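You operate a simulated robot arm through the tools that you are given. There is no shell and no other tool.

You are at the controls of a simulated robot arm. One attempt, no reset.

JOB
Put things in order on the top of the oil bench. At the end: the blue relief valve from the top of the oil bench stands where the silver sleeve stood; the green lock stands on top of the black dabber; the silver sleeve from the top of the oil bench stands where the blue felt pad stood; the blue felt pad from the top of the oil bench stands on top of the gold oblong box; whatever was shut is shut again. Leave all else as you found it, and nothing knocked over.

It is judged by the outcome, as a careful person would: the job done as asked, and still so three seconds after it is handed in. It fails if anything else is knocked over, pushed out of place, dropped, spilled or broken.

ROBOT AND FRAMES
A 6-joint arm with a two-finger gripper, fixed in place. Base frame: the origin is at the foot of the arm, x ahead of it, y to its left, z up; the work surface is at about z = 0. Units: cm, rad, N and s.
With the tool pointing down near the work surface it reaches from about 18 to 48 cm from the base axis. Its first joint turns from -1.152 to 1.152 rad. Payload 1.76 kg.
The TCP is the grasp point between the finger pads, 2.9 cm short of the fingertips. In the tool frame z runs along the fingers and y along their closing line. The gripper opens to 8.2 cm. The gripper's body begins 5.8 cm behind the TCP.
Orientation is told as [roll, pitch, yaw] about the base's x, y, z axes, in that order, counted from this pose: with the fingers straight down and closing along the base's y, the tool's x points along the base's -x, its y along +y and its z along -z.

CONTROLS
- The arm moves only by the tool step_arm. Its argument "targets" is a list that holds one entry, the list of rows, each a list of 7 numbers: the shift along the tool's x, y, z in cm, then the turn, a rotation vector about the tool's x, y, z in rad, then the closure in counts, from 0 (fully open) to 255 (shut). In form: [[[dx, dy, dz, ax, ay, az, jaw], ...]]. A call has 1 to 20 rows; each row shifts and turns the commanded pose from where the row before left it, along the tool's axes as they then stand. A row lasts 0.2 s, in which the tool goes at most 5 cm and 0.15 rad; a call with a longer step from one row to the next is refused whole, and so is a gripper value outside its range. Where a pose cannot be reached the arm comes as near as it can. A force on the tool above 40 N (or 10 N above the force at the start of the call, whichever is more), or a blocked arm, ends the call early, and 0.2 s more pass. Each finger halts on what it meets, pressing with about 34 N; the grip force reading is that of the motor and also rises with nothing between the fingers. The clock runs only during rows and for 0.2 s after the last one: add rows that do not move to give the fingers time. It gives the time, the measured TCP pose, the force on the tool (base axes), the opening and the grip force at its end, in the units of the frame above (readings bear some noise), with the torque about the TCP (base axes, N m) and any sound that the robot's microphone picked up.
- Cameras (640 x 400 px; columns grow to the right, rows downward): "scene" is fixed at [4.24, 32.51, 41.88]; the picture's right is [-0.87, -0.48, 0.00], its down [-0.30, 0.55, -0.78] and it looks along [0.38, -0.68, -0.62] (base axes); focal length 214 px, centre (320, 200). "wrist" rides on the gripper at [7.9, 0.4, -8.9] in the tool frame; the picture's right is [-0.05, 1.00, 0.00], its down [-0.71, -0.04, -0.71] and it looks along [-0.71, -0.04, 0.71] (tool axes); focal length 256 px, centre (320, 200). There is no depth. A picture from a camera that has moved, and an enlarged one, comes with that camera's place and axes in the base frame and with its lens.
- snapshot(camera): a new picture of that camera. It takes no simulated time.
- enlarge(camera, box): a new picture of the part [left, top, right, bottom] of that camera's present view, enlarged. It takes no simulated time.
- finish_job(): hands the job in; it is judged then, once.

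Nothing tells you positions but the pictures and the camera data. Unless the task says otherwise, let go and move clear before handing in.

The tools are called after "Emit:" by a JSON object that holds its "api" and its "payload". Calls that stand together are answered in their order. step_arm: Moves the arm, as the interface text tells. Its arguments: {"type":"object","properties":{"targets":{"type":"array"}},"required":["targets"]} The other tools are called the same way: snapshot (camera) takes a picture; enlarge (camera, box) takes an enlarged picture of a part of a camera's view; finish_job () hands the job in.

At the start:

```text
time_s: 0.0
tcp_pos: [29.54, -3.31, 25.71]
tcp_rot: [-0.001, -0.001, -0.001]
ft_force: [-0.2, -0.4, -0.2]
wrist_torque: [0.02, 0.01, -0.01]
opening: 8.21
gripper_force: 0.1
```

scene: 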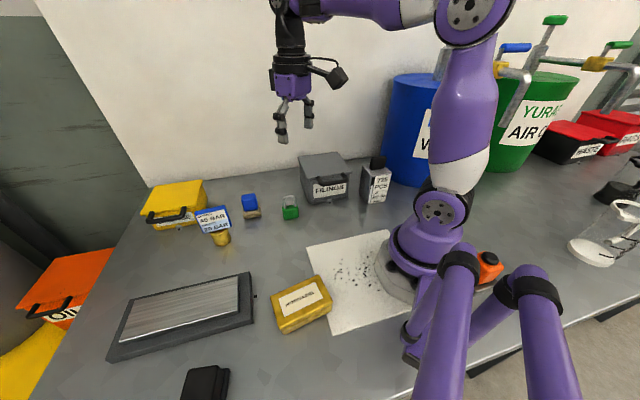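
wrist: 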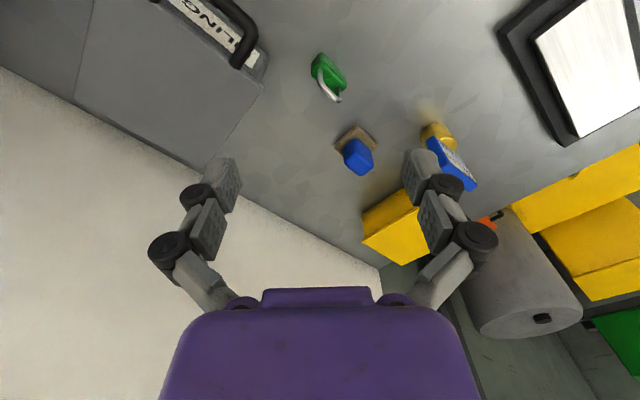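

I see a bench with a yellow box, a blue-and-gold valve-like object, a small blue item on wood, a green lock, a grey box and others. I'll enlarge the scene to identify each one before moving.

Emit:
{"api": "enlarge", "payload": {"camera": "scene", "box": [120, 140, 280, 260]}}

Emit:
{"api": "enlarge", "payload": {"camera": "scene", "box": [240, 130, 400, 230]}}

Emit:
{"api": "enlarge", "payload": {"camera": "scene", "box": [80, 240, 400, 400]}}

Emit:
{"api": "enlarge", "payload": {"camera": "scene", "box": [380, 0, 640, 200]}}

Emit:
{"api": "enlarge", "payload": {"camera": "scene", "box": [440, 140, 640, 300]}}

Emit:
{"api": "enlarge", "payload": {"camera": "wrist", "box": [240, 0, 640, 280]}}

```text
3.33 times, centred on (200, 200) of scene
camera zoom: at [4.24, 32.51, 41.88], right [-0.87, -0.48, 0.0], down [-0.3, 0.55, -0.78], along [0.38, -0.68, -0.62], focal length 715 px, centre (720, 200)
```

zoom: 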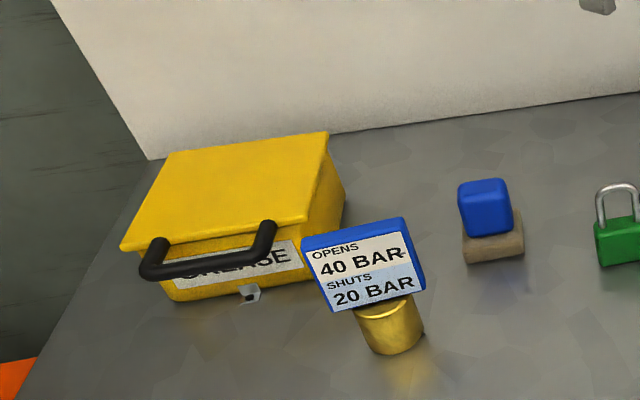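

```text
4.00 times, centred on (320, 180) of scene
camera zoom: at [4.24, 32.51, 41.88], right [-0.87, -0.48, 0.0], down [-0.3, 0.55, -0.78], along [0.38, -0.68, -0.62], focal length 858 px, centre (320, 280)
```

zoom: 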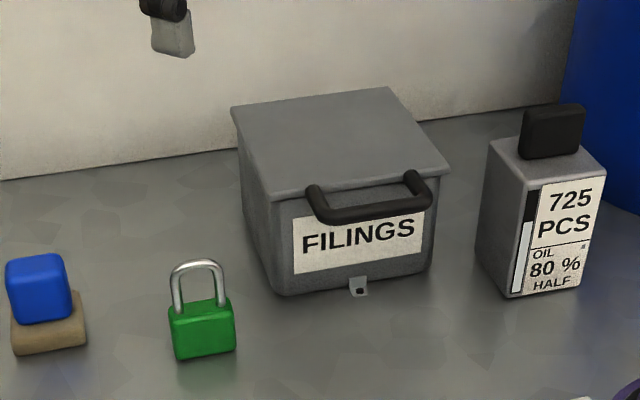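

```text
2.00 times, centred on (240, 320) of scene
camera zoom: at [4.24, 32.51, 41.88], right [-0.87, -0.48, 0.0], down [-0.3, 0.55, -0.78], along [0.38, -0.68, -0.62], focal length 429 px, centre (480, -40)
```

zoom: 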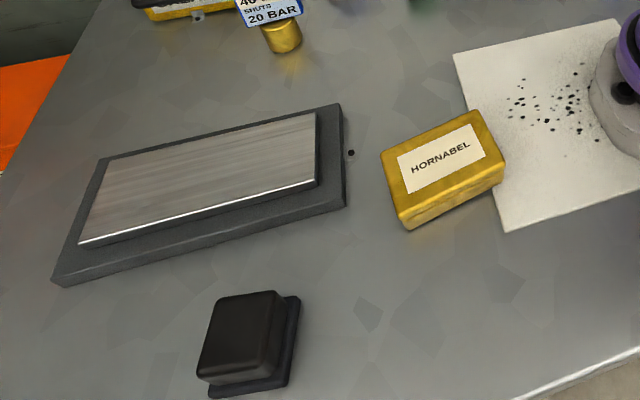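

```text
2.00 times, centred on (510, 100) of scene
camera zoom: at [4.24, 32.51, 41.88], right [-0.87, -0.48, 0.0], down [-0.3, 0.55, -0.78], along [0.38, -0.68, -0.62], focal length 429 px, centre (-60, 400)
```

zoom: 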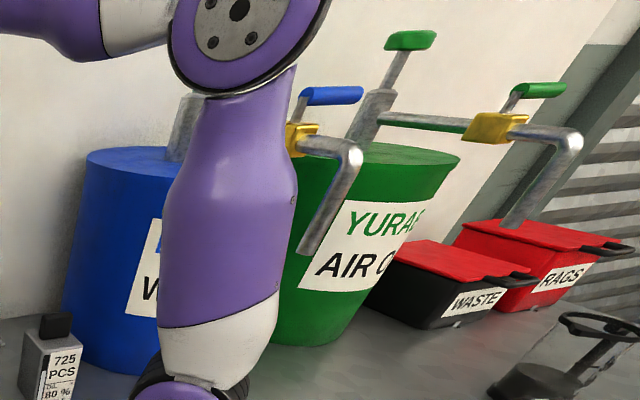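

```text
2.50 times, centred on (540, 220) of scene
camera zoom: at [4.24, 32.51, 41.88], right [-0.87, -0.48, 0.0], down [-0.3, 0.55, -0.78], along [0.38, -0.68, -0.62], focal length 536 px, centre (-230, 150)
```

zoom: 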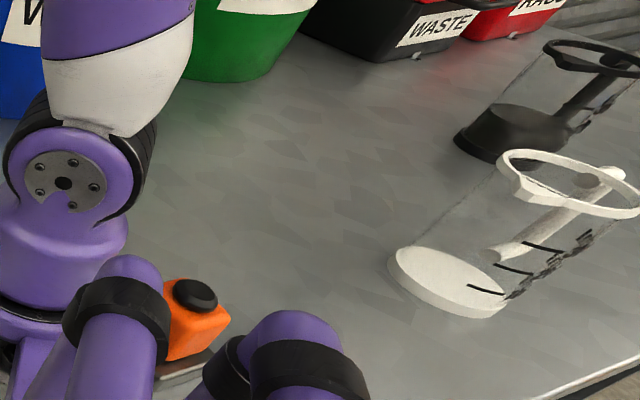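

```text
1.43 times, centred on (440, 140) of wrist
camera zoom: at [21.55, -2.95, 34.64], right [0.05, 1.0, 0.0], down [0.71, -0.04, 0.71], along [0.71, -0.04, -0.71], focal length 366 px, centre (149, 286)
```

zoom: 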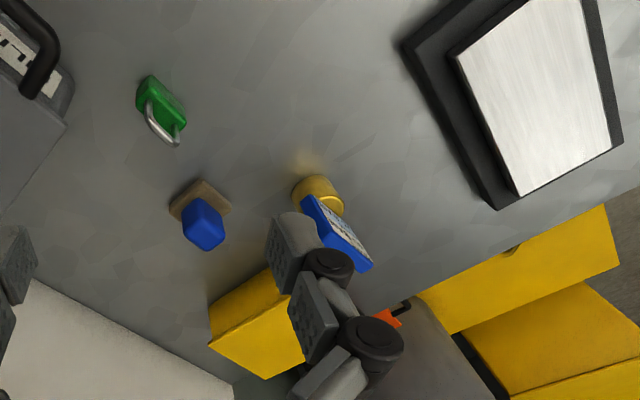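

The gold HORNABEL box, plate, black block, valve, lock and blue pad are visible in the scene view, but I can't find the silver sleeve. I'll turn the arm to the left with the wrist camera to survey the bench.

Emit:
{"api": "step_arm", "payload": {"targets": [[[0.2, 3.56, 0, 0, 0, -0.12, 0], [0.2, 3.56, 0, 0, 0, -0.12, 0], [0.2, 3.56, 0, 0, 0, -0.12, 0], [0.2, 3.56, 0, 0, 0, -0.12, 0], [0.2, 3.56, 0, 0, 0, -0.12, 0], [0, 0, 0, 0, 0, 0, 0]]]}}

Emit:
{"api": "snapshot", "payload": {"camera": "wrist"}}

Emit:
{"api": "snapshot", "payload": {"camera": "scene"}}

```text
time_s: 1.4
tcp_pos: [24.49, 13.58, 25.67]
tcp_rot: [0.0, 0.001, 0.601]
ft_force: [0.0, -0.7, 0.8]
wrist_torque: [0.0, 0.03, -0.01]
opening: 8.2
gripper_force: 0.0
```

```text
taken
camera wrist: at [17.74, 9.35, 34.65], right [-0.52, 0.85, 0.0], down [0.6, 0.37, 0.71], along [0.6, 0.37, -0.71], focal length 256 px, centre (320, 200)
```

wrist: 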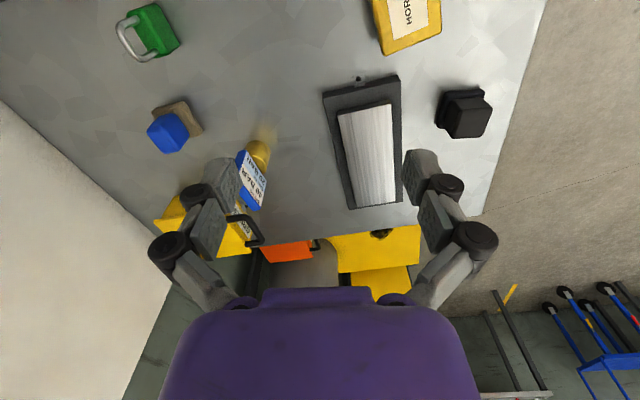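

```text
taken
```

scene: 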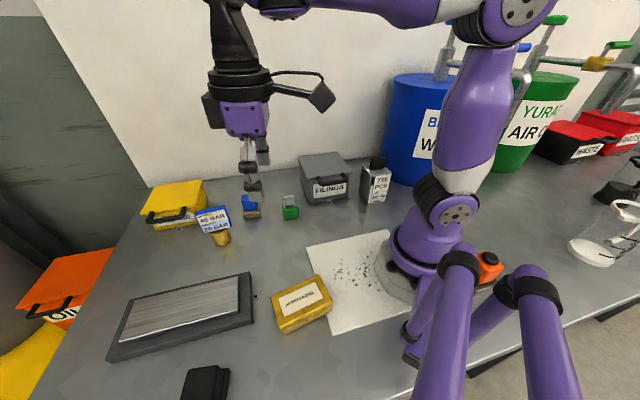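

The left part of the bench has the plate, the black block, the gold box and the valve, but no sleeve. I'll swing right to look behind and beside the FILINGS box.

Emit:
{"api": "step_arm", "payload": {"targets": [[[0.2, -3.4, 0, 0, 0, 0.12, 0], [0.2, -3.4, 0, 0, 0, 0.12, 0], [0.2, -3.4, 0, 0, 0, 0.12, 0], [0.2, -3.4, 0, 0, 0, 0.12, 0], [0.2, -3.4, 0, 0, 0, 0.12, 0], [0.2, -3.4, 0, 0, 0, 0.12, 0], [0.2, -3.4, 0, 0, 0, 0.12, 0], [0.2, -3.4, 0, 0, 0, 0.12, 0], [0.2, -3.4, 0, 0, 0, 0.12, 0], [0.2, -3.4, 0, 0, 0, 0.12, 0], [0, 0, 0, 0, 0, 0, 0]]]}}

Emit:
{"api": "snapshot", "payload": {"camera": "wrist"}}

Emit:
{"api": "snapshot", "payload": {"camera": "scene"}}

```text
time_s: 3.8
tcp_pos: [24.36, -18.73, 25.51]
tcp_rot: [0.001, 0.0, -0.603]
ft_force: [0.7, 0.2, -0.7]
wrist_torque: [-0.01, -0.02, 0.0]
opening: 8.17
gripper_force: 0.0
```

```text
taken
camera wrist: at [18.09, -13.88, 34.5], right [0.61, 0.79, 0.0], down [0.56, -0.43, 0.71], along [0.56, -0.43, -0.71], focal length 256 px, centre (320, 200)
```

wrist: 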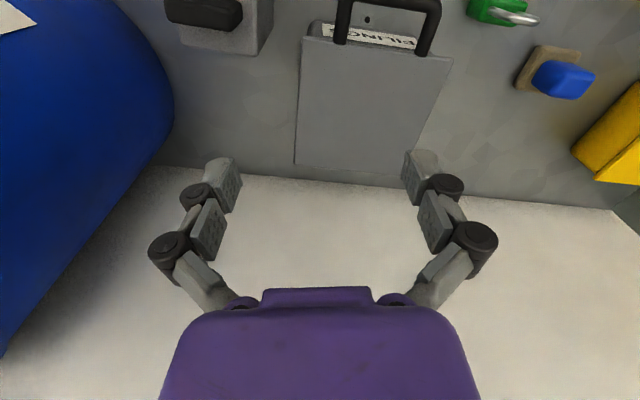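

```text
taken
```

scene: 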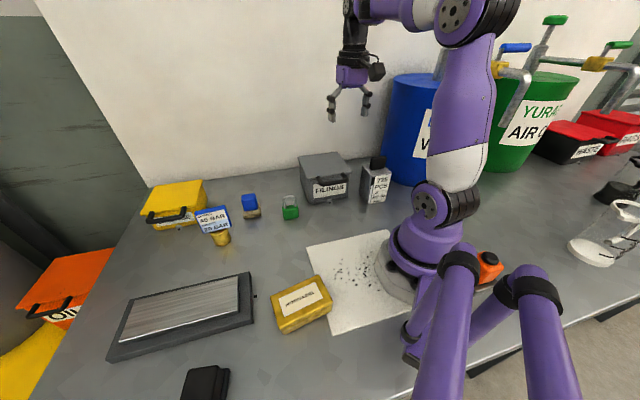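

No sleeve is visible here either. I'll look more closely at the counter box, the FILINGS box and the plate, since one of them could be the "sleeve" or could be hiding it.

Emit:
{"api": "enlarge", "payload": {"camera": "scene", "box": [350, 145, 400, 210]}}

Emit:
{"api": "enlarge", "payload": {"camera": "scene", "box": [170, 350, 250, 400]}}

Emit:
{"api": "enlarge", "payload": {"camera": "scene", "box": [100, 260, 270, 370]}}

Emit:
{"api": "enlarge", "payload": {"camera": "scene", "box": [390, 210, 550, 310]}}

Emit:
{"api": "enlarge", "payload": {"camera": "scene", "box": [540, 130, 640, 280]}}

Emit:
{"api": "enlarge", "payload": {"camera": "wrist", "box": [140, 0, 640, 200]}}

Emit:
{"api": "enlarge", "payload": {"camera": "scene", "box": [0, 240, 130, 400]}}

```text
6.15 times, centred on (375, 178) of scene
camera zoom: at [4.24, 32.51, 41.88], right [-0.87, -0.48, 0.0], down [-0.3, 0.55, -0.78], along [0.38, -0.68, -0.62], focal length 1320 px, centre (-18, 338)
```

zoom: 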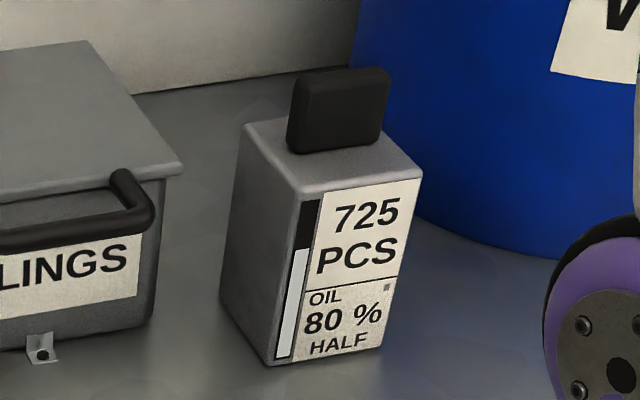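

```text
8.00 times, centred on (210, 375) of scene
camera zoom: at [4.24, 32.51, 41.88], right [-0.87, -0.48, 0.0], down [-0.3, 0.55, -0.78], along [0.38, -0.68, -0.62], focal length 1716 px, centre (1200, -1200)
```

zoom: 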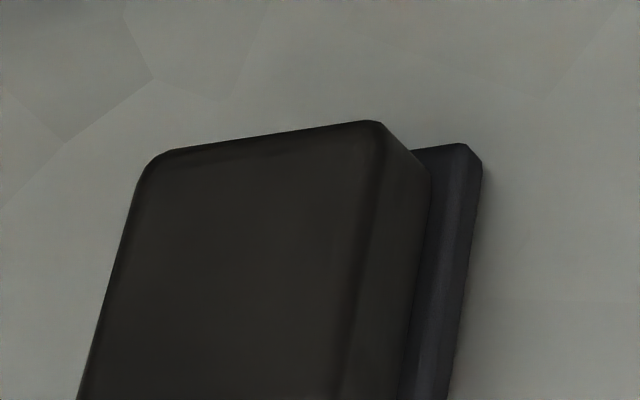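

```text
3.64 times, centred on (185, 315) of scene
camera zoom: at [4.24, 32.51, 41.88], right [-0.87, -0.48, 0.0], down [-0.3, 0.55, -0.78], along [0.38, -0.68, -0.62], focal length 780 px, centre (811, -218)
```

zoom: 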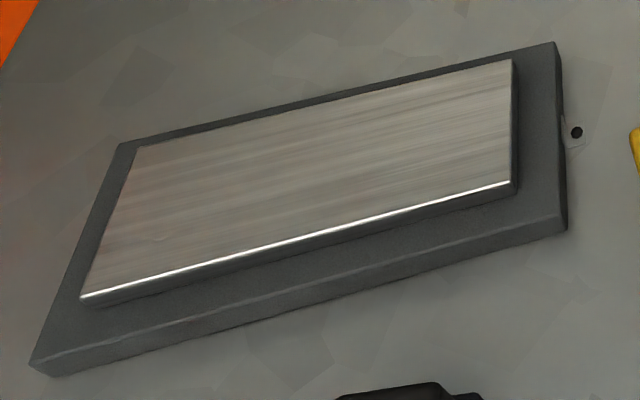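

```text
4.00 times, centred on (470, 260) of scene
camera zoom: at [4.24, 32.51, 41.88], right [-0.87, -0.48, 0.0], down [-0.3, 0.55, -0.78], along [0.38, -0.68, -0.62], focal length 858 px, centre (-280, -40)
```

zoom: 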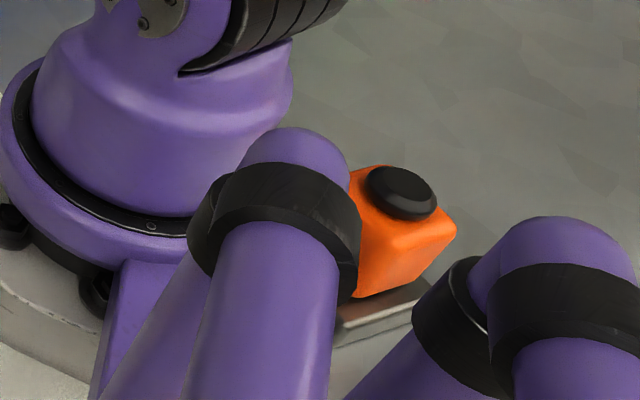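

```text
2.67 times, centred on (590, 205) of scene
camera zoom: at [4.24, 32.51, 41.88], right [-0.87, -0.48, 0.0], down [-0.3, 0.55, -0.78], along [0.38, -0.68, -0.62], focal length 572 px, centre (-400, 187)
```

zoom: 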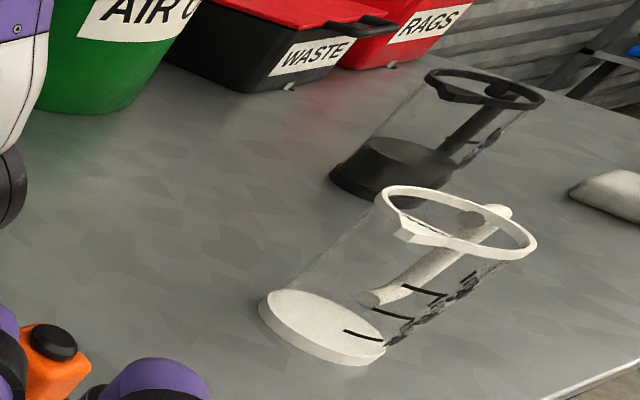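

```text
1.28 times, centred on (390, 100) of wrist
camera zoom: at [18.09, -13.88, 34.5], right [0.61, 0.79, 0.0], down [0.56, -0.43, 0.71], along [0.56, -0.43, -0.71], focal length 328 px, centre (230, 328)
```

zoom: 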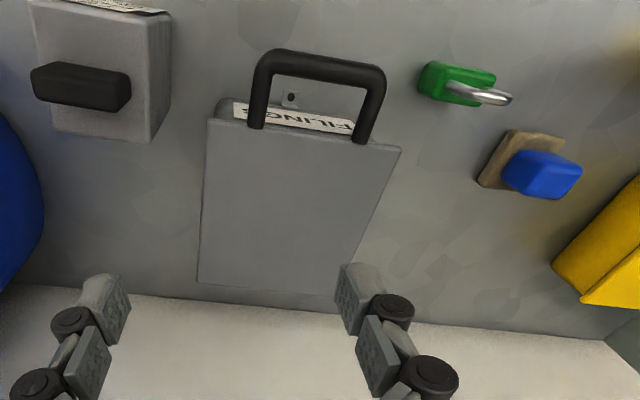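

```text
2.50 times, centred on (65, 320) of scene
camera zoom: at [4.24, 32.51, 41.88], right [-0.87, -0.48, 0.0], down [-0.3, 0.55, -0.78], along [0.38, -0.68, -0.62], focal length 536 px, centre (958, -100)
```

zoom: 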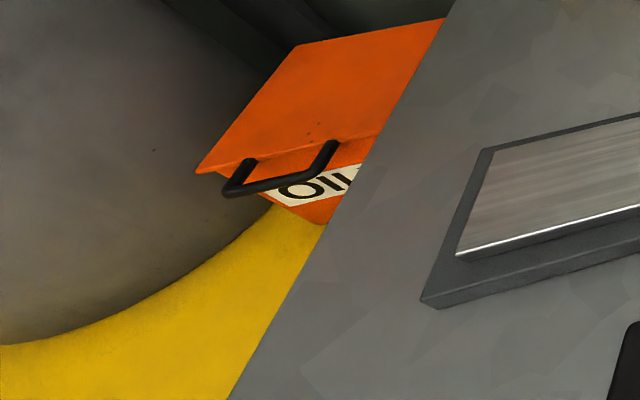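

Still no sleeve. I'll swing far left to check the near-left corner of the bench and the area behind the yellow GREASE box.

Emit:
{"api": "step_arm", "payload": {"targets": [[[0.2, 3.68, 0, 0, 0, -0.12, 0], [0.2, 3.68, 0, 0, 0, -0.12, 0], [0.2, 3.68, 0, 0, 0, -0.12, 0], [0.2, 3.68, 0, 0, 0, -0.12, 0], [0.2, 3.68, 0, 0, 0, -0.12, 0], [0.2, 3.68, 0, 0, 0, -0.12, 0], [0.2, 3.68, 0, 0, 0, -0.12, 0], [0.2, 3.68, 0, 0, 0, -0.12, 0], [0.2, 3.68, 0, 0, 0, -0.12, 0], [0.2, 3.68, 0, 0, 0, -0.12, 0], [0.2, 3.68, 0, 0, 0, -0.12, 0], [0.2, 3.68, 0, 0, 0, -0.12, 0], [0.2, 3.68, 0, 0, 0, -0.12, 0], [0, 0, 0, 0, 0, 0, 0]]]}}

Emit:
{"api": "snapshot", "payload": {"camera": "wrist"}}

Emit:
{"api": "snapshot", "payload": {"camera": "scene"}}

```text
time_s: 6.8
tcp_pos: [16.85, 23.96, 25.82]
tcp_rot: [-0.001, 0.0, 0.963]
ft_force: [0.4, 0.4, 0.2]
wrist_torque: [0.01, 0.0, 0.02]
opening: 8.23
gripper_force: 0.0
```

```text
taken
camera wrist: at [12.02, 17.67, 34.85], right [-0.79, 0.61, 0.0], down [0.43, 0.56, 0.71], along [0.43, 0.56, -0.71], focal length 256 px, centre (320, 200)
```

wrist: 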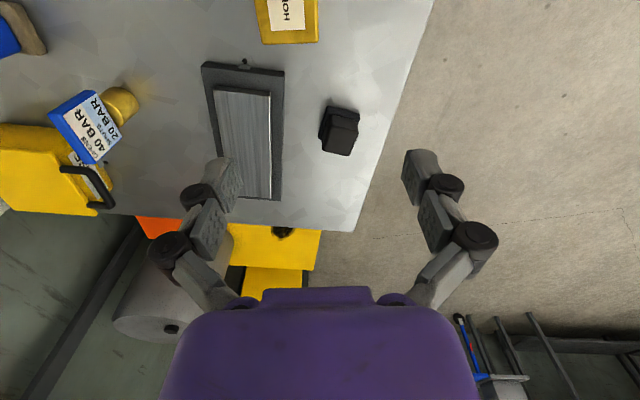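

```text
taken
```

scene: 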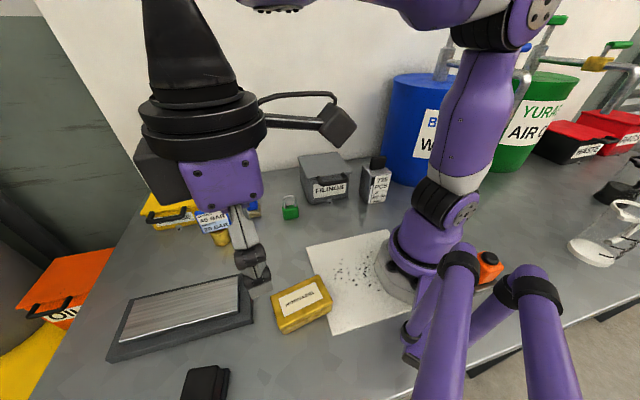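

The left side of the bench has no sleeve either, and by elimination the silver "725 PCS" block is a candidate. I'll take a close look at it from nearer with the wrist camera.

Emit:
{"api": "step_arm", "payload": {"targets": [[[0.2, -3.5, 0, 0, 0, 0.12, 0], [0.2, -3.5, 0, 0, 0, 0.12, 0], [0.2, -3.5, 0, 0, 0, 0.12, 0], [0.2, -3.5, 0, 0, 0, 0.12, 0], [0.2, -3.5, 0, 0, 0, 0.12, 0], [0.2, -3.5, 0, 0, 0, 0.12, 0], [0.2, -3.5, 0, 0, 0, 0.12, 0], [0.2, -3.5, 0, 0, 0, 0.12, 0], [0.2, -3.5, 0, 0, 0, 0.12, 0], [0.2, -3.5, 0, 0, 0, 0.12, 0], [0.2, -3.5, 0, 0, 0, 0.12, 0], [0.2, -3.5, 0, 0, 0, 0.12, 0], [0.2, -3.5, 0, 0, 0, 0.12, 0], [2.26, 1.04, 0, 0, 0, 0.12, 0], [2.37, 0.77, 0, 0, 0, 0.12, 0], [2.45, 0.48, 0, 0, 0, 0.12, 0], [2.49, 0.18, 0, 0, 0, 0.12, 0], [2.49, -0.12, 0, 0, 0, 0.12, 0], [0, 0, 0, 0, 0, 0, 0]]]}}

Emit:
{"api": "snapshot", "payload": {"camera": "wrist"}}

Emit:
{"api": "enlarge", "payload": {"camera": "wrist", "box": [160, 0, 640, 260]}}

```text
time_s: 10.8
tcp_pos: [17.86, -5.72, 25.55]
tcp_rot: [0.0, 0.0, -1.203]
ft_force: [-0.3, 0.4, 0.3]
wrist_torque: [0.02, 0.0, 0.03]
opening: 8.21
gripper_force: 0.1
```

```text
taken
camera wrist: at [15.44, 1.82, 34.49], right [0.95, 0.31, 0.0], down [0.22, -0.67, 0.71], along [0.22, -0.67, -0.71], focal length 256 px, centre (320, 200)
```

wrist: 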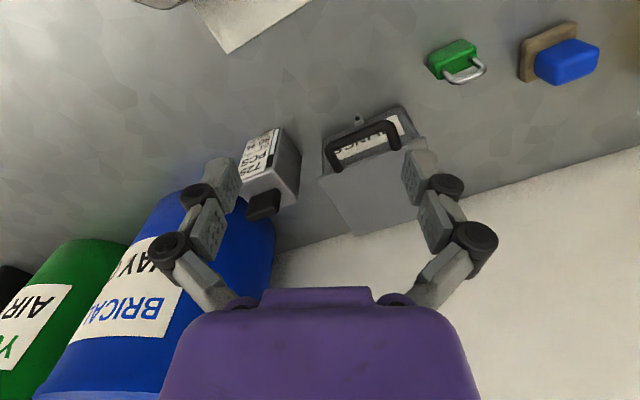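

```text
1.33 times, centred on (400, 130) of wrist
camera zoom: at [15.44, 1.82, 34.49], right [0.95, 0.31, 0.0], down [0.22, -0.67, 0.71], along [0.22, -0.67, -0.71], focal length 341 px, centre (213, 293)
```

zoom: 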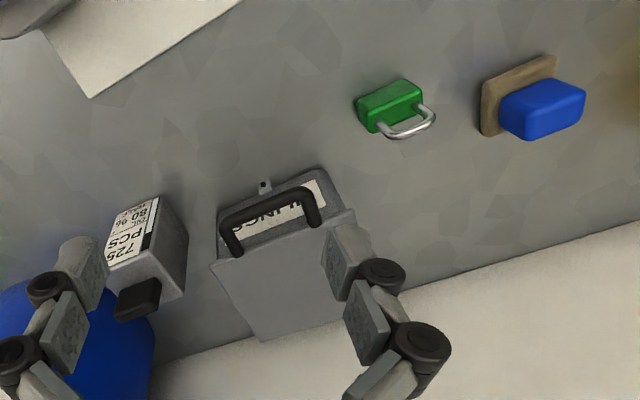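

Emit:
{"api": "enlarge", "payload": {"camera": "wrist", "box": [210, 110, 330, 230]}}

Emit:
{"api": "enlarge", "payload": {"camera": "wrist", "box": [400, 10, 620, 110]}}

Emit:
{"api": "enlarge", "payload": {"camera": "wrist", "box": [300, 90, 460, 240]}}

Emit:
{"api": "snapshot", "payload": {"camera": "scene"}}

```text
3.33 times, centred on (270, 170) of wrist
camera zoom: at [15.44, 1.82, 34.49], right [0.95, 0.31, 0.0], down [0.22, -0.67, 0.71], along [0.22, -0.67, -0.71], focal length 853 px, centre (487, 300)
```

zoom: 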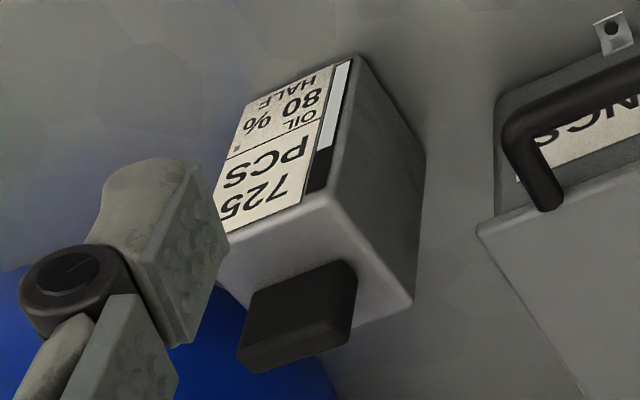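

```text
2.91 times, centred on (510, 60) of wrist
camera zoom: at [15.44, 1.82, 34.49], right [0.95, 0.31, 0.0], down [0.22, -0.67, 0.71], along [0.22, -0.67, -0.71], focal length 745 px, centre (-233, 607)
```

zoom: 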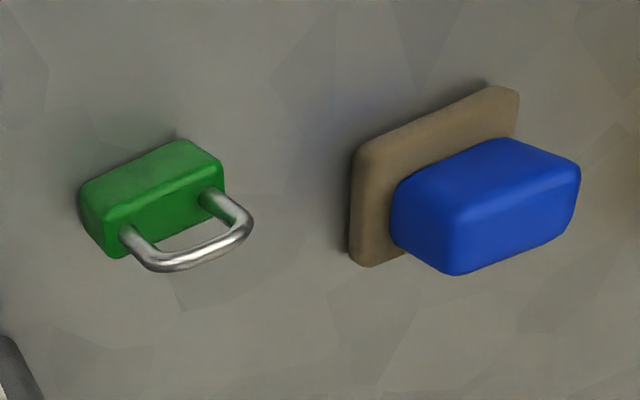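

```text
2.67 times, centred on (380, 165) of wrist
camera zoom: at [15.44, 1.82, 34.49], right [0.95, 0.31, 0.0], down [0.22, -0.67, 0.71], along [0.22, -0.67, -0.71], focal length 683 px, centre (160, 293)
```

zoom: 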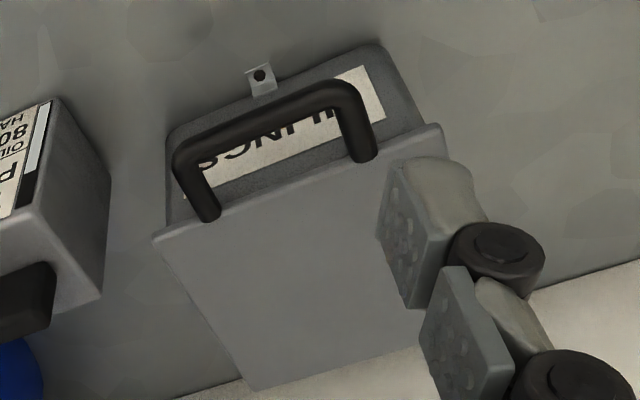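

```text
taken
```

scene: 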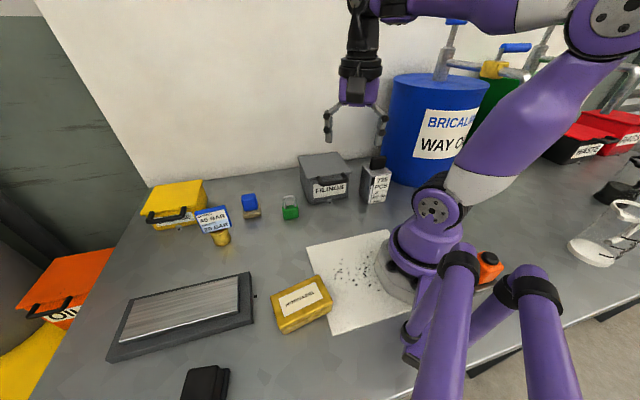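

The loose items are the valve, lock, blue pad, black block, gold box and the silver "725 PCS" block. The bracketed boxes and the plate are bolted down, so the silver block must be the sleeve. I'll hover over each item to measure it, starting with the silver one.

Emit:
{"api": "step_arm", "payload": {"targets": [[[-2.74, -1.39, 0.6, 0, 0, 0, 0], [-2.74, -1.39, 0.6, 0, 0, 0, 0], [-2.74, -1.39, 0.6, 0, 0, 0, 0], [-2.74, -1.39, 0.6, 0, 0, 0, 0], [-2.74, -1.39, 0.6, 0, 0, 0, 0], [0, 0, 0, 0, 0, 0, 0]]]}}

Emit:
{"api": "snapshot", "payload": {"camera": "wrist"}}

Emit:
{"api": "snapshot", "payload": {"camera": "scene"}}

```text
time_s: 12.2
tcp_pos: [16.34, -21.01, 22.63]
tcp_rot: [0.0, -0.001, -1.201]
ft_force: [-0.2, 0.1, 0.4]
wrist_torque: [0.0, 0.02, -0.01]
opening: 8.2
gripper_force: 0.1
```

```text
taken
camera wrist: at [13.79, -13.47, 31.59], right [0.95, 0.31, 0.0], down [0.22, -0.67, 0.71], along [0.22, -0.67, -0.71], focal length 256 px, centre (320, 200)
```

wrist: 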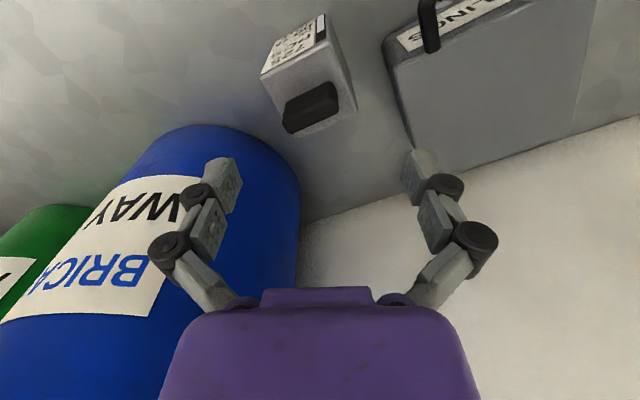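

```text
taken
```

scene: 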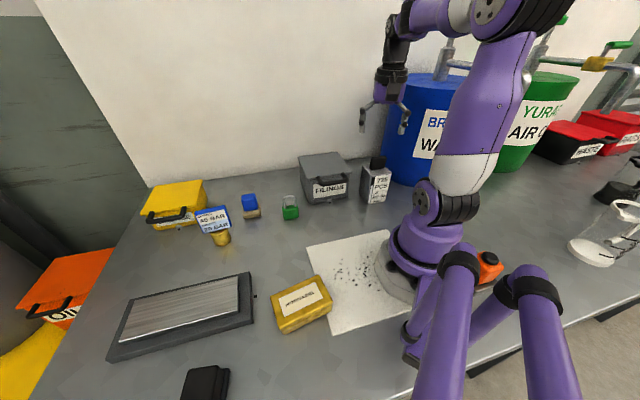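

Emit:
{"api": "enlarge", "payload": {"camera": "wrist", "box": [230, 0, 390, 150]}}

Emit:
{"api": "enlarge", "payload": {"camera": "wrist", "box": [370, 0, 640, 200]}}

```text
2.67 times, centred on (310, 75) of wrist
camera zoom: at [13.79, -13.47, 31.59], right [0.95, 0.31, 0.0], down [0.22, -0.67, 0.71], along [0.22, -0.67, -0.71], focal length 683 px, centre (347, 533)
```

zoom: 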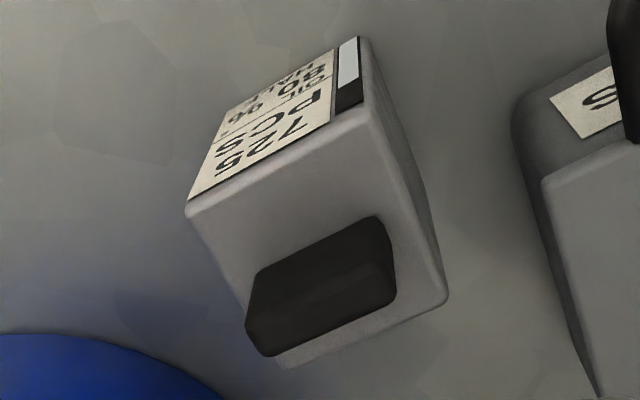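

```text
2.00 times, centred on (505, 100) of wrist
camera zoom: at [13.79, -13.47, 31.59], right [0.95, 0.31, 0.0], down [0.22, -0.67, 0.71], along [0.22, -0.67, -0.71], focal length 512 px, centre (-50, 400)
```

zoom: 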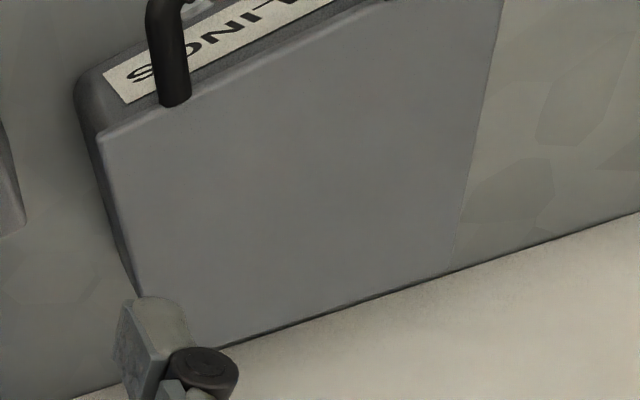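

The silver block measures about 6×6×10 cm, centred near (16.0, -22.5), and has a black knob on top. Next I'll hover over the green lock and the blue pad.

Emit:
{"api": "step_arm", "payload": {"targets": [[[1.1, 2.27, 0.3, 0, 0, -0.12, 0], [0.82, 2.39, 0.3, 0, 0, -0.12, 0], [0.53, 2.47, 0.3, 0, 0, -0.12, 0], [0.23, 2.52, 0.3, 0, 0, -0.12, 0], [-0.07, 2.52, 0.3, 0, 0, -0.12, 0], [-0.37, 2.5, 0.3, 0, 0, -0.12, 0], [-0.67, 2.44, 0.3, 0, 0, -0.12, 0], [-0.96, 2.34, 0.3, 0, 0, -0.12, 0], [-1.23, 2.21, 0.3, 0, 0, -0.12, 0], [-1.49, 2.04, 0.3, 0, 0, -0.12, 0], [0, 0, 0, 0, 0, 0, 0]]]}}

Emit:
{"api": "snapshot", "payload": {"camera": "wrist"}}

Emit:
{"api": "enlarge", "payload": {"camera": "wrist", "box": [240, 0, 480, 150]}}

```text
time_s: 14.6
tcp_pos: [33.66, -2.57, 19.8]
tcp_rot: [-0.001, -0.002, 0.0]
ft_force: [0.1, 0.9, -1.0]
wrist_torque: [0.02, 0.02, -0.04]
opening: 8.21
gripper_force: 0.0
```

```text
taken
camera wrist: at [25.74, -2.16, 28.72], right [0.05, 1.0, 0.0], down [0.71, -0.04, 0.71], along [0.71, -0.04, -0.71], focal length 256 px, centre (320, 200)
```

wrist: 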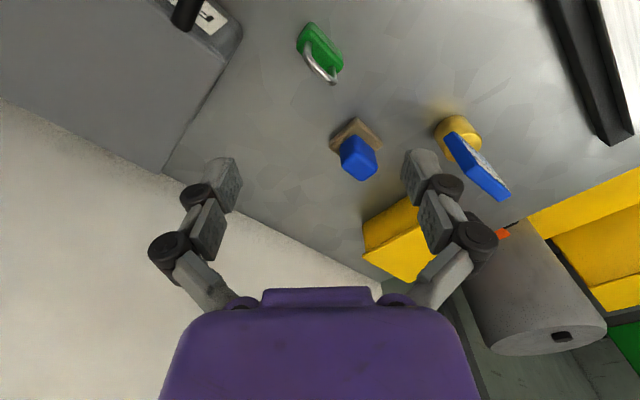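

```text
2.67 times, centred on (360, 75) of wrist
camera zoom: at [25.74, -2.16, 28.72], right [0.05, 1.0, 0.0], down [0.71, -0.04, 0.71], along [0.71, -0.04, -0.71], focal length 683 px, centre (213, 533)
```

zoom: 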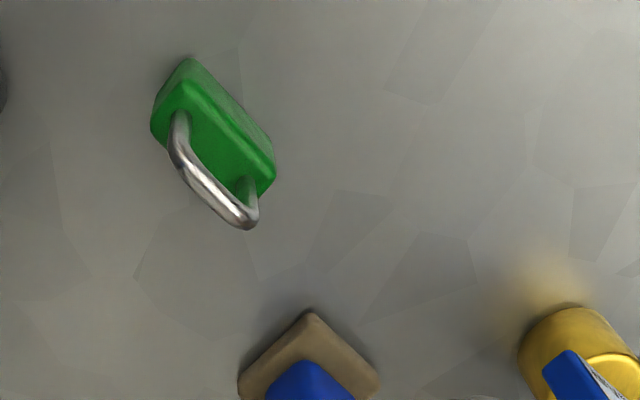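

The lock stands at about (32.9, -2.5), with its long side at roughly 45°. I'll move on over the blue pad and the valve.

Emit:
{"api": "step_arm", "payload": {"targets": [[[-2.4, 1.8, 0.6, 0, 0, 0, 0], [-2.4, 1.8, 0.6, 0, 0, 0, 0], [-2.4, 1.8, 0.6, 0, 0, 0, 0], [0, 0, 0, 0, 0, 0, 0]]]}}

Emit:
{"api": "snapshot", "payload": {"camera": "wrist"}}

Emit:
{"api": "enlarge", "payload": {"camera": "wrist", "box": [240, 0, 400, 150]}}

Emit:
{"api": "enlarge", "payload": {"camera": "wrist", "box": [360, 0, 520, 150]}}

```text
time_s: 15.6
tcp_pos: [40.8, 2.73, 17.79]
tcp_rot: [0.0, 0.001, 0.0]
ft_force: [-0.3, 0.3, 0.2]
wrist_torque: [-0.01, -0.01, 0.03]
opening: 8.18
gripper_force: 0.0
```

```text
taken
camera wrist: at [32.85, 3.14, 26.79], right [0.05, 1.0, 0.0], down [0.71, -0.04, 0.71], along [0.71, -0.04, -0.71], focal length 256 px, centre (320, 200)
```

wrist: 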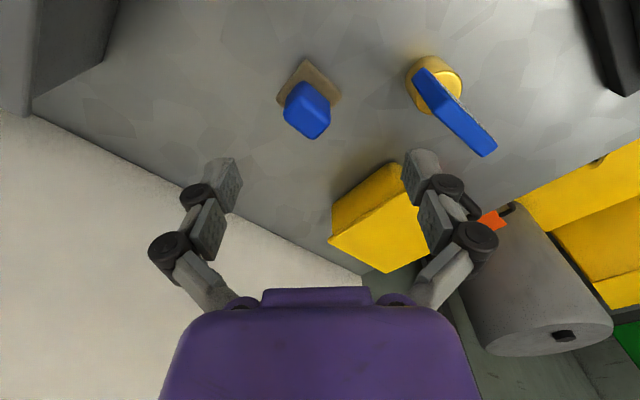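

```text
2.67 times, centred on (320, 75) of wrist
camera zoom: at [32.85, 3.14, 26.79], right [0.05, 1.0, 0.0], down [0.71, -0.04, 0.71], along [0.71, -0.04, -0.71], focal length 683 px, centre (320, 533)
```

zoom: 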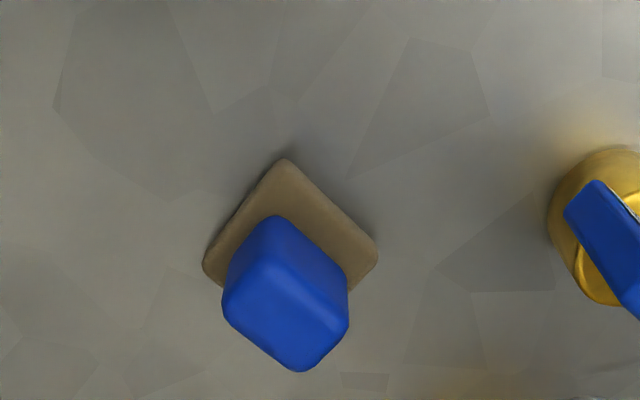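

```text
2.67 times, centred on (440, 75) of wrist
camera zoom: at [32.85, 3.14, 26.79], right [0.05, 1.0, 0.0], down [0.71, -0.04, 0.71], along [0.71, -0.04, -0.71], focal length 683 px, centre (0, 533)
```

zoom: 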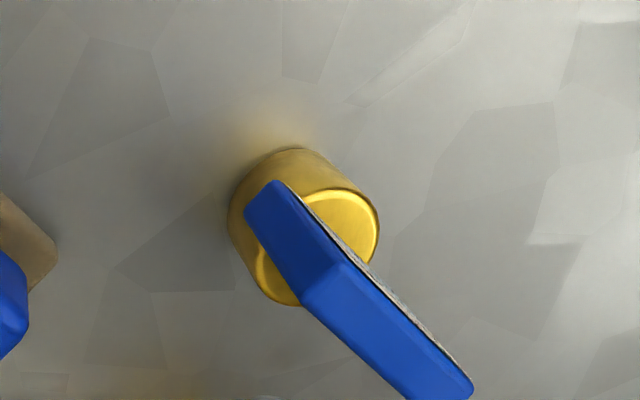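

The blue pad is at about (43.7, 1.4). The valve is near (43, 13.5), with a brass body about 4 cm across and a tall blue tag. Next I'll look down on the gold box.

Emit:
{"api": "step_arm", "payload": {"targets": [[[3.4, 2.07, -0.43, 0, 0, -0.113, 0], [3.14, 2.44, -0.43, 0, 0, -0.113, 0], [2.85, 2.78, -0.43, 0, 0, -0.113, 0], [2.51, 3.09, -0.43, 0, 0, -0.113, 0], [2.16, 3.34, -0.43, 0, 0, -0.113, 0], [1.76, 3.57, -0.43, 0, 0, -0.113, 0], [1.34, 3.75, -0.43, 0, 0, -0.113, 0], [0, 0, 0, 0, 0, 0, 0]]]}}

Emit:
{"api": "snapshot", "payload": {"camera": "wrist"}}

Emit:
{"api": "enlarge", "payload": {"camera": "wrist", "box": [220, 0, 420, 125]}}

Emit:
{"api": "enlarge", "payload": {"camera": "wrist", "box": [380, 80, 540, 180]}}

```text
time_s: 17.4
tcp_pos: [17.11, 17.03, 20.7]
tcp_rot: [0.002, 0.001, 0.794]
ft_force: [0.9, 0.3, -0.3]
wrist_torque: [0.01, 0.05, -0.02]
opening: 8.19
gripper_force: 0.1
```

```text
taken
camera wrist: at [11.17, 11.7, 29.69], right [-0.67, 0.74, 0.0], down [0.52, 0.48, 0.71], along [0.52, 0.48, -0.71], focal length 256 px, centre (320, 200)
```

wrist: 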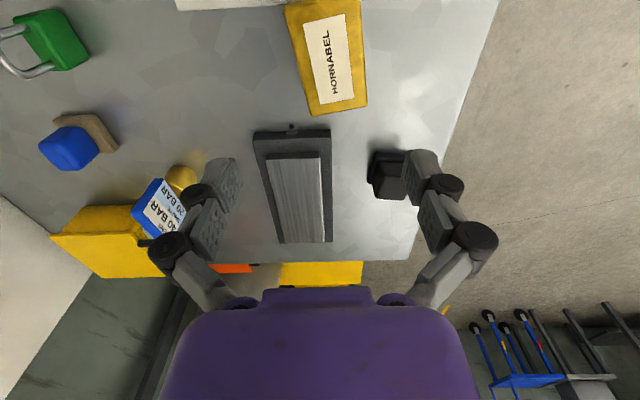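

```text
3.20 times, centred on (320, 62) of wrist
camera zoom: at [11.17, 11.7, 29.69], right [-0.67, 0.74, 0.0], down [0.52, 0.48, 0.71], along [0.52, 0.48, -0.71], focal length 819 px, centre (320, 640)
```

zoom: 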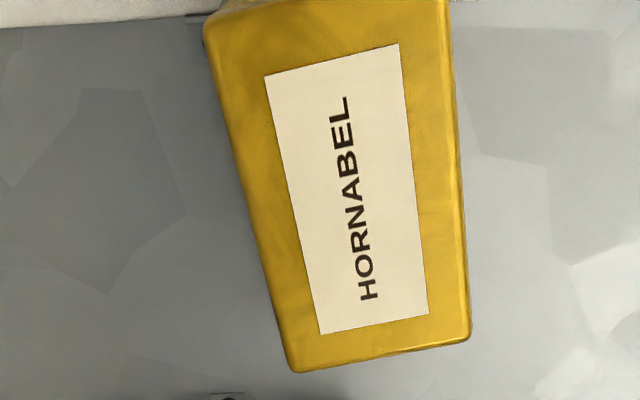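

```text
4.00 times, centred on (460, 130) of wrist
camera zoom: at [11.17, 11.7, 29.69], right [-0.67, 0.74, 0.0], down [0.52, 0.48, 0.71], along [0.52, 0.48, -0.71], focal length 1024 px, centre (-240, 480)
```

zoom: 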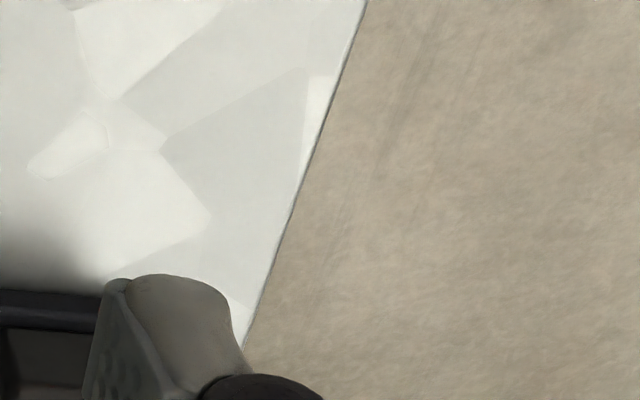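

The gold box is centred near (16.5, 18), with its long axis at about 54°. Next I'll hover over the black block, which I take to be the dabber.

Emit:
{"api": "step_arm", "payload": {"targets": [[[-3.0, 1.9, 0, 0, 0, -0.05, 0], [-3.1, 1.8, 0, 0, 0, -0.05, 0], [-3.1, 1.7, 0, 0, 0, -0.05, 0], [-3.1, 1.6, 0, 0, 0, -0.05, 0], [0, 0, 0, 0, 0, 0, 0]]]}}

Emit:
{"api": "snapshot", "payload": {"camera": "wrist"}}

Emit:
{"api": "enlarge", "payload": {"camera": "wrist", "box": [240, 0, 400, 120]}}

```text
time_s: 18.6
tcp_pos: [19.87, 31.12, 20.92]
tcp_rot: [-0.001, -0.001, 0.99]
ft_force: [0.4, -0.5, 0.5]
wrist_torque: [0.03, 0.0, -0.01]
opening: 8.22
gripper_force: 0.1
```

```text
taken
camera wrist: at [15.11, 24.65, 29.88], right [-0.81, 0.59, 0.0], down [0.42, 0.57, 0.71], along [0.42, 0.57, -0.71], focal length 256 px, centre (320, 200)
```

wrist: 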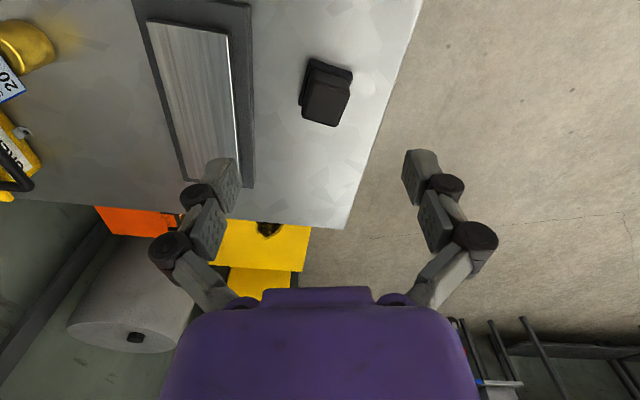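

```text
3.33 times, centred on (320, 60) of wrist
camera zoom: at [15.11, 24.65, 29.88], right [-0.81, 0.59, 0.0], down [0.42, 0.57, 0.71], along [0.42, 0.57, -0.71], focal length 853 px, centre (320, 667)
```

zoom: 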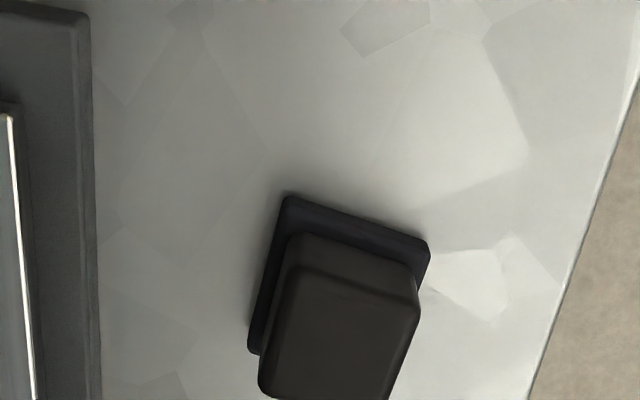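

The black block is a handle on a dark pad at about (21.5, 34.2), the same form as the blue one. Before I settle on what the sleeve is, I noticed an unseen strip about 8 cm wide between the FILINGS box and the wall, so I'll look there.

Emit:
{"api": "step_arm", "payload": {"targets": [[[-0.25, -3.7, -0.26, 0, 0, 0.0986, 0], [-0.25, -3.74, -0.26, 0, 0, 0.0986, 0], [-0.25, -3.78, -0.26, 0, 0, 0.0986, 0], [-0.25, -3.83, -0.26, 0, 0, 0.0986, 0], [-0.25, -3.87, -0.26, 0, 0, 0.0986, 0], [-0.25, -3.92, -0.26, 0, 0, 0.0986, 0], [-0.25, -3.96, -0.26, 0, 0, 0.0986, 0], [-0.25, -4.0, -0.26, 0, 0, 0.0986, 0], [-0.25, -4.05, -0.26, 0, 0, 0.0986, 0], [-0.25, -4.09, -0.26, 0, 0, 0.0986, 0], [-0.25, -4.13, -0.26, 0, 0, 0.0986, 0], [-0.25, -4.18, -0.26, 0, 0, 0.0986, 0], [-0.25, -4.22, -0.26, 0, 0, 0.0986, 0], [-0.25, -4.26, -0.26, 0, 0, 0.0986, 0], [-0.25, -4.3, -0.26, 0, 0, 0.0986, 0], [-0.25, -4.3, -0.26, 0, 0, 0.0986, 0], [0, 0, 0, 0, 0, 0, 0]]]}}

Emit:
{"api": "snapshot", "payload": {"camera": "wrist"}}

Emit:
{"api": "snapshot", "payload": {"camera": "scene"}}

```text
time_s: 22.2
tcp_pos: [35.6, -23.96, 23.24]
tcp_rot: [-0.001, -0.001, -0.588]
ft_force: [0.9, 0.1, -0.7]
wrist_torque: [-0.03, -0.01, 0.0]
opening: 8.21
gripper_force: 0.1
out of reach, approached as far as the arm can: row 15, 16
```

```text
taken
camera wrist: at [29.17, -19.27, 32.26], right [0.6, 0.8, 0.0], down [0.57, -0.42, 0.71], along [0.57, -0.42, -0.71], focal length 256 px, centre (320, 200)
```

wrist: 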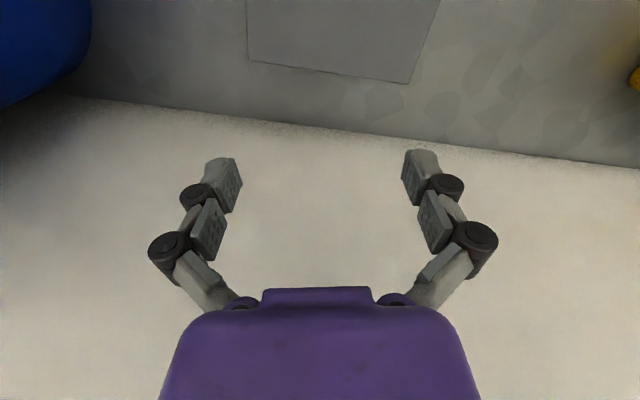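

```text
taken
```

scene: 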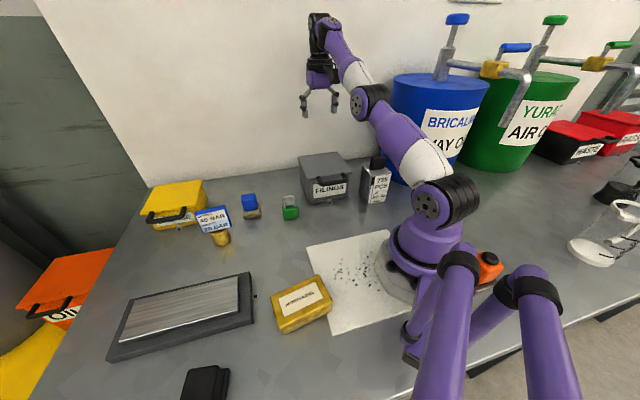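

The strip behind the FILINGS box is empty, so the loose silver block is the sleeve. I'll start with the lock: move over it with the fingers set to close across its thin side.

Emit:
{"api": "step_arm", "payload": {"targets": [[[1.42, 1.63, 0.35, 0, 0, -0.139, 0], [1.17, 1.82, 0.35, 0, 0, -0.139, 0], [0.91, 1.96, 0.35, 0, 0, -0.139, 0], [0.63, 2.07, 0.35, 0, 0, -0.139, 0], [0.34, 2.14, 0.35, 0, 0, -0.139, 0], [0.04, 2.16, 0.35, 0, 0, -0.139, 0], [-0.26, 2.15, 0.35, 0, 0, -0.139, 0], [-0.56, 2.09, 0.35, 0, 0, -0.139, 0], [-0.84, 1.99, 0.35, 0, 0, -0.139, 0], [-1.11, 1.86, 0.35, 0, 0, -0.139, 0], [0, 0, 0, 0, 0, 0, 0]]]}}

Emit:
{"api": "snapshot", "payload": {"camera": "wrist"}}

```text
time_s: 24.6
tcp_pos: [42.68, -6.35, 22.4]
tcp_rot: [0.005, 0.002, 0.805]
ft_force: [-0.6, 0.5, -0.1]
wrist_torque: [-0.01, 0.01, -0.01]
opening: 8.2
gripper_force: 0.0
out of reach, approached as far as the arm can: row 1, 2, 3, 4, 5, 6, 7, 8, 9, 10
```

```text
taken
camera wrist: at [36.89, -11.74, 31.36], right [-0.68, 0.73, 0.01], down [0.52, 0.48, 0.7], along [0.51, 0.48, -0.71], focal length 256 px, centre (320, 200)
```

wrist: 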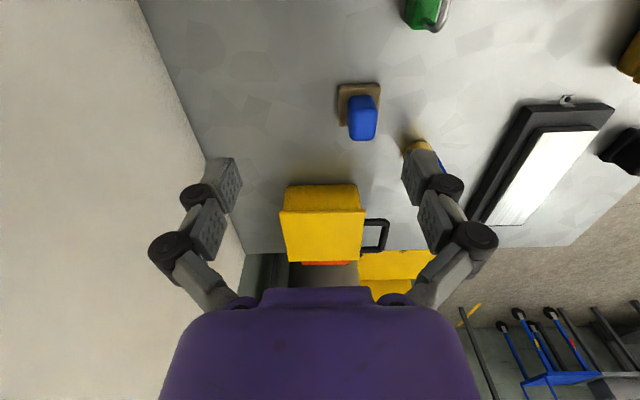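

The arm stretched to its reach limit and stayed outstretched instead of coming in over the lock. I'll hold for a moment to see where it settles before correcting.

Emit:
{"api": "step_arm", "payload": {"targets": [[[0, 0, 0, 0, 0, 0, 0], [0, 0, 0, 0, 0, 0, 0]]]}}

Emit:
{"api": "snapshot", "payload": {"camera": "scene"}}

```text
time_s: 25.2
tcp_pos: [42.77, -6.27, 22.4]
tcp_rot: [0.004, 0.003, 0.801]
ft_force: [1.3, 0.2, 0.3]
wrist_torque: [0.01, 0.06, -0.03]
opening: 8.19
gripper_force: 0.1
```

```text
taken
```

scene: 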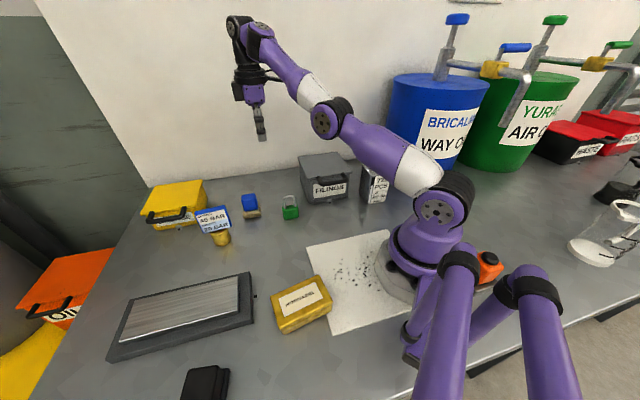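

The command has re-synced to the actual pose. I'll bring the arm back inward over the lock.

Emit:
{"api": "step_arm", "payload": {"targets": [[[1.05, 2.43, 1.1, 0, 0, 0, 0], [1.05, 2.43, 1.1, 0, 0, 0, 0], [1.05, 2.43, 1.1, 0, 0, 0, 0], [1.05, 2.43, 1.1, 0, 0, 0, 0], [0, 0, 0, 0, 0, 0, 0]]]}}

Emit:
{"api": "snapshot", "payload": {"camera": "wrist"}}

Emit:
{"api": "snapshot", "payload": {"camera": "scene"}}

```text
time_s: 26.4
tcp_pos: [32.71, -2.54, 18.04]
tcp_rot: [-0.001, 0.0, 0.801]
ft_force: [0.2, 0.3, -0.4]
wrist_torque: [0.02, 0.0, -0.03]
opening: 8.2
gripper_force: 0.0
```

```text
taken
camera wrist: at [26.79, -7.99, 27.0], right [-0.68, 0.73, 0.0], down [0.52, 0.48, 0.71], along [0.52, 0.48, -0.71], focal length 256 px, centre (320, 200)
```

wrist: 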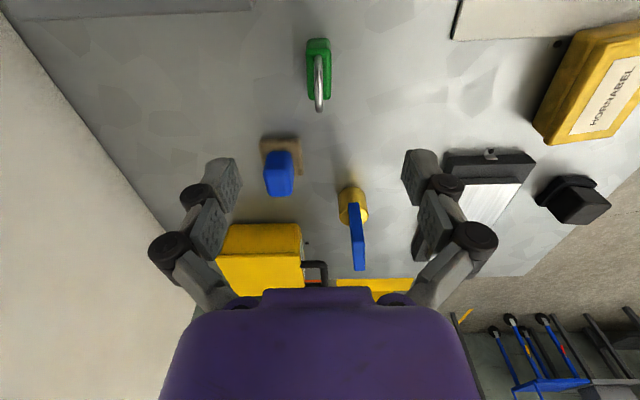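

```text
taken
```

scene: 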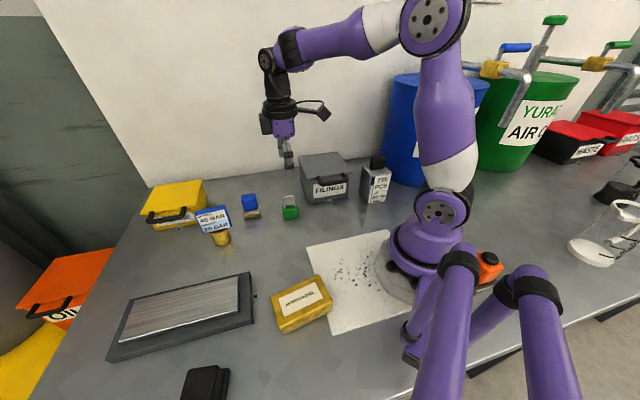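

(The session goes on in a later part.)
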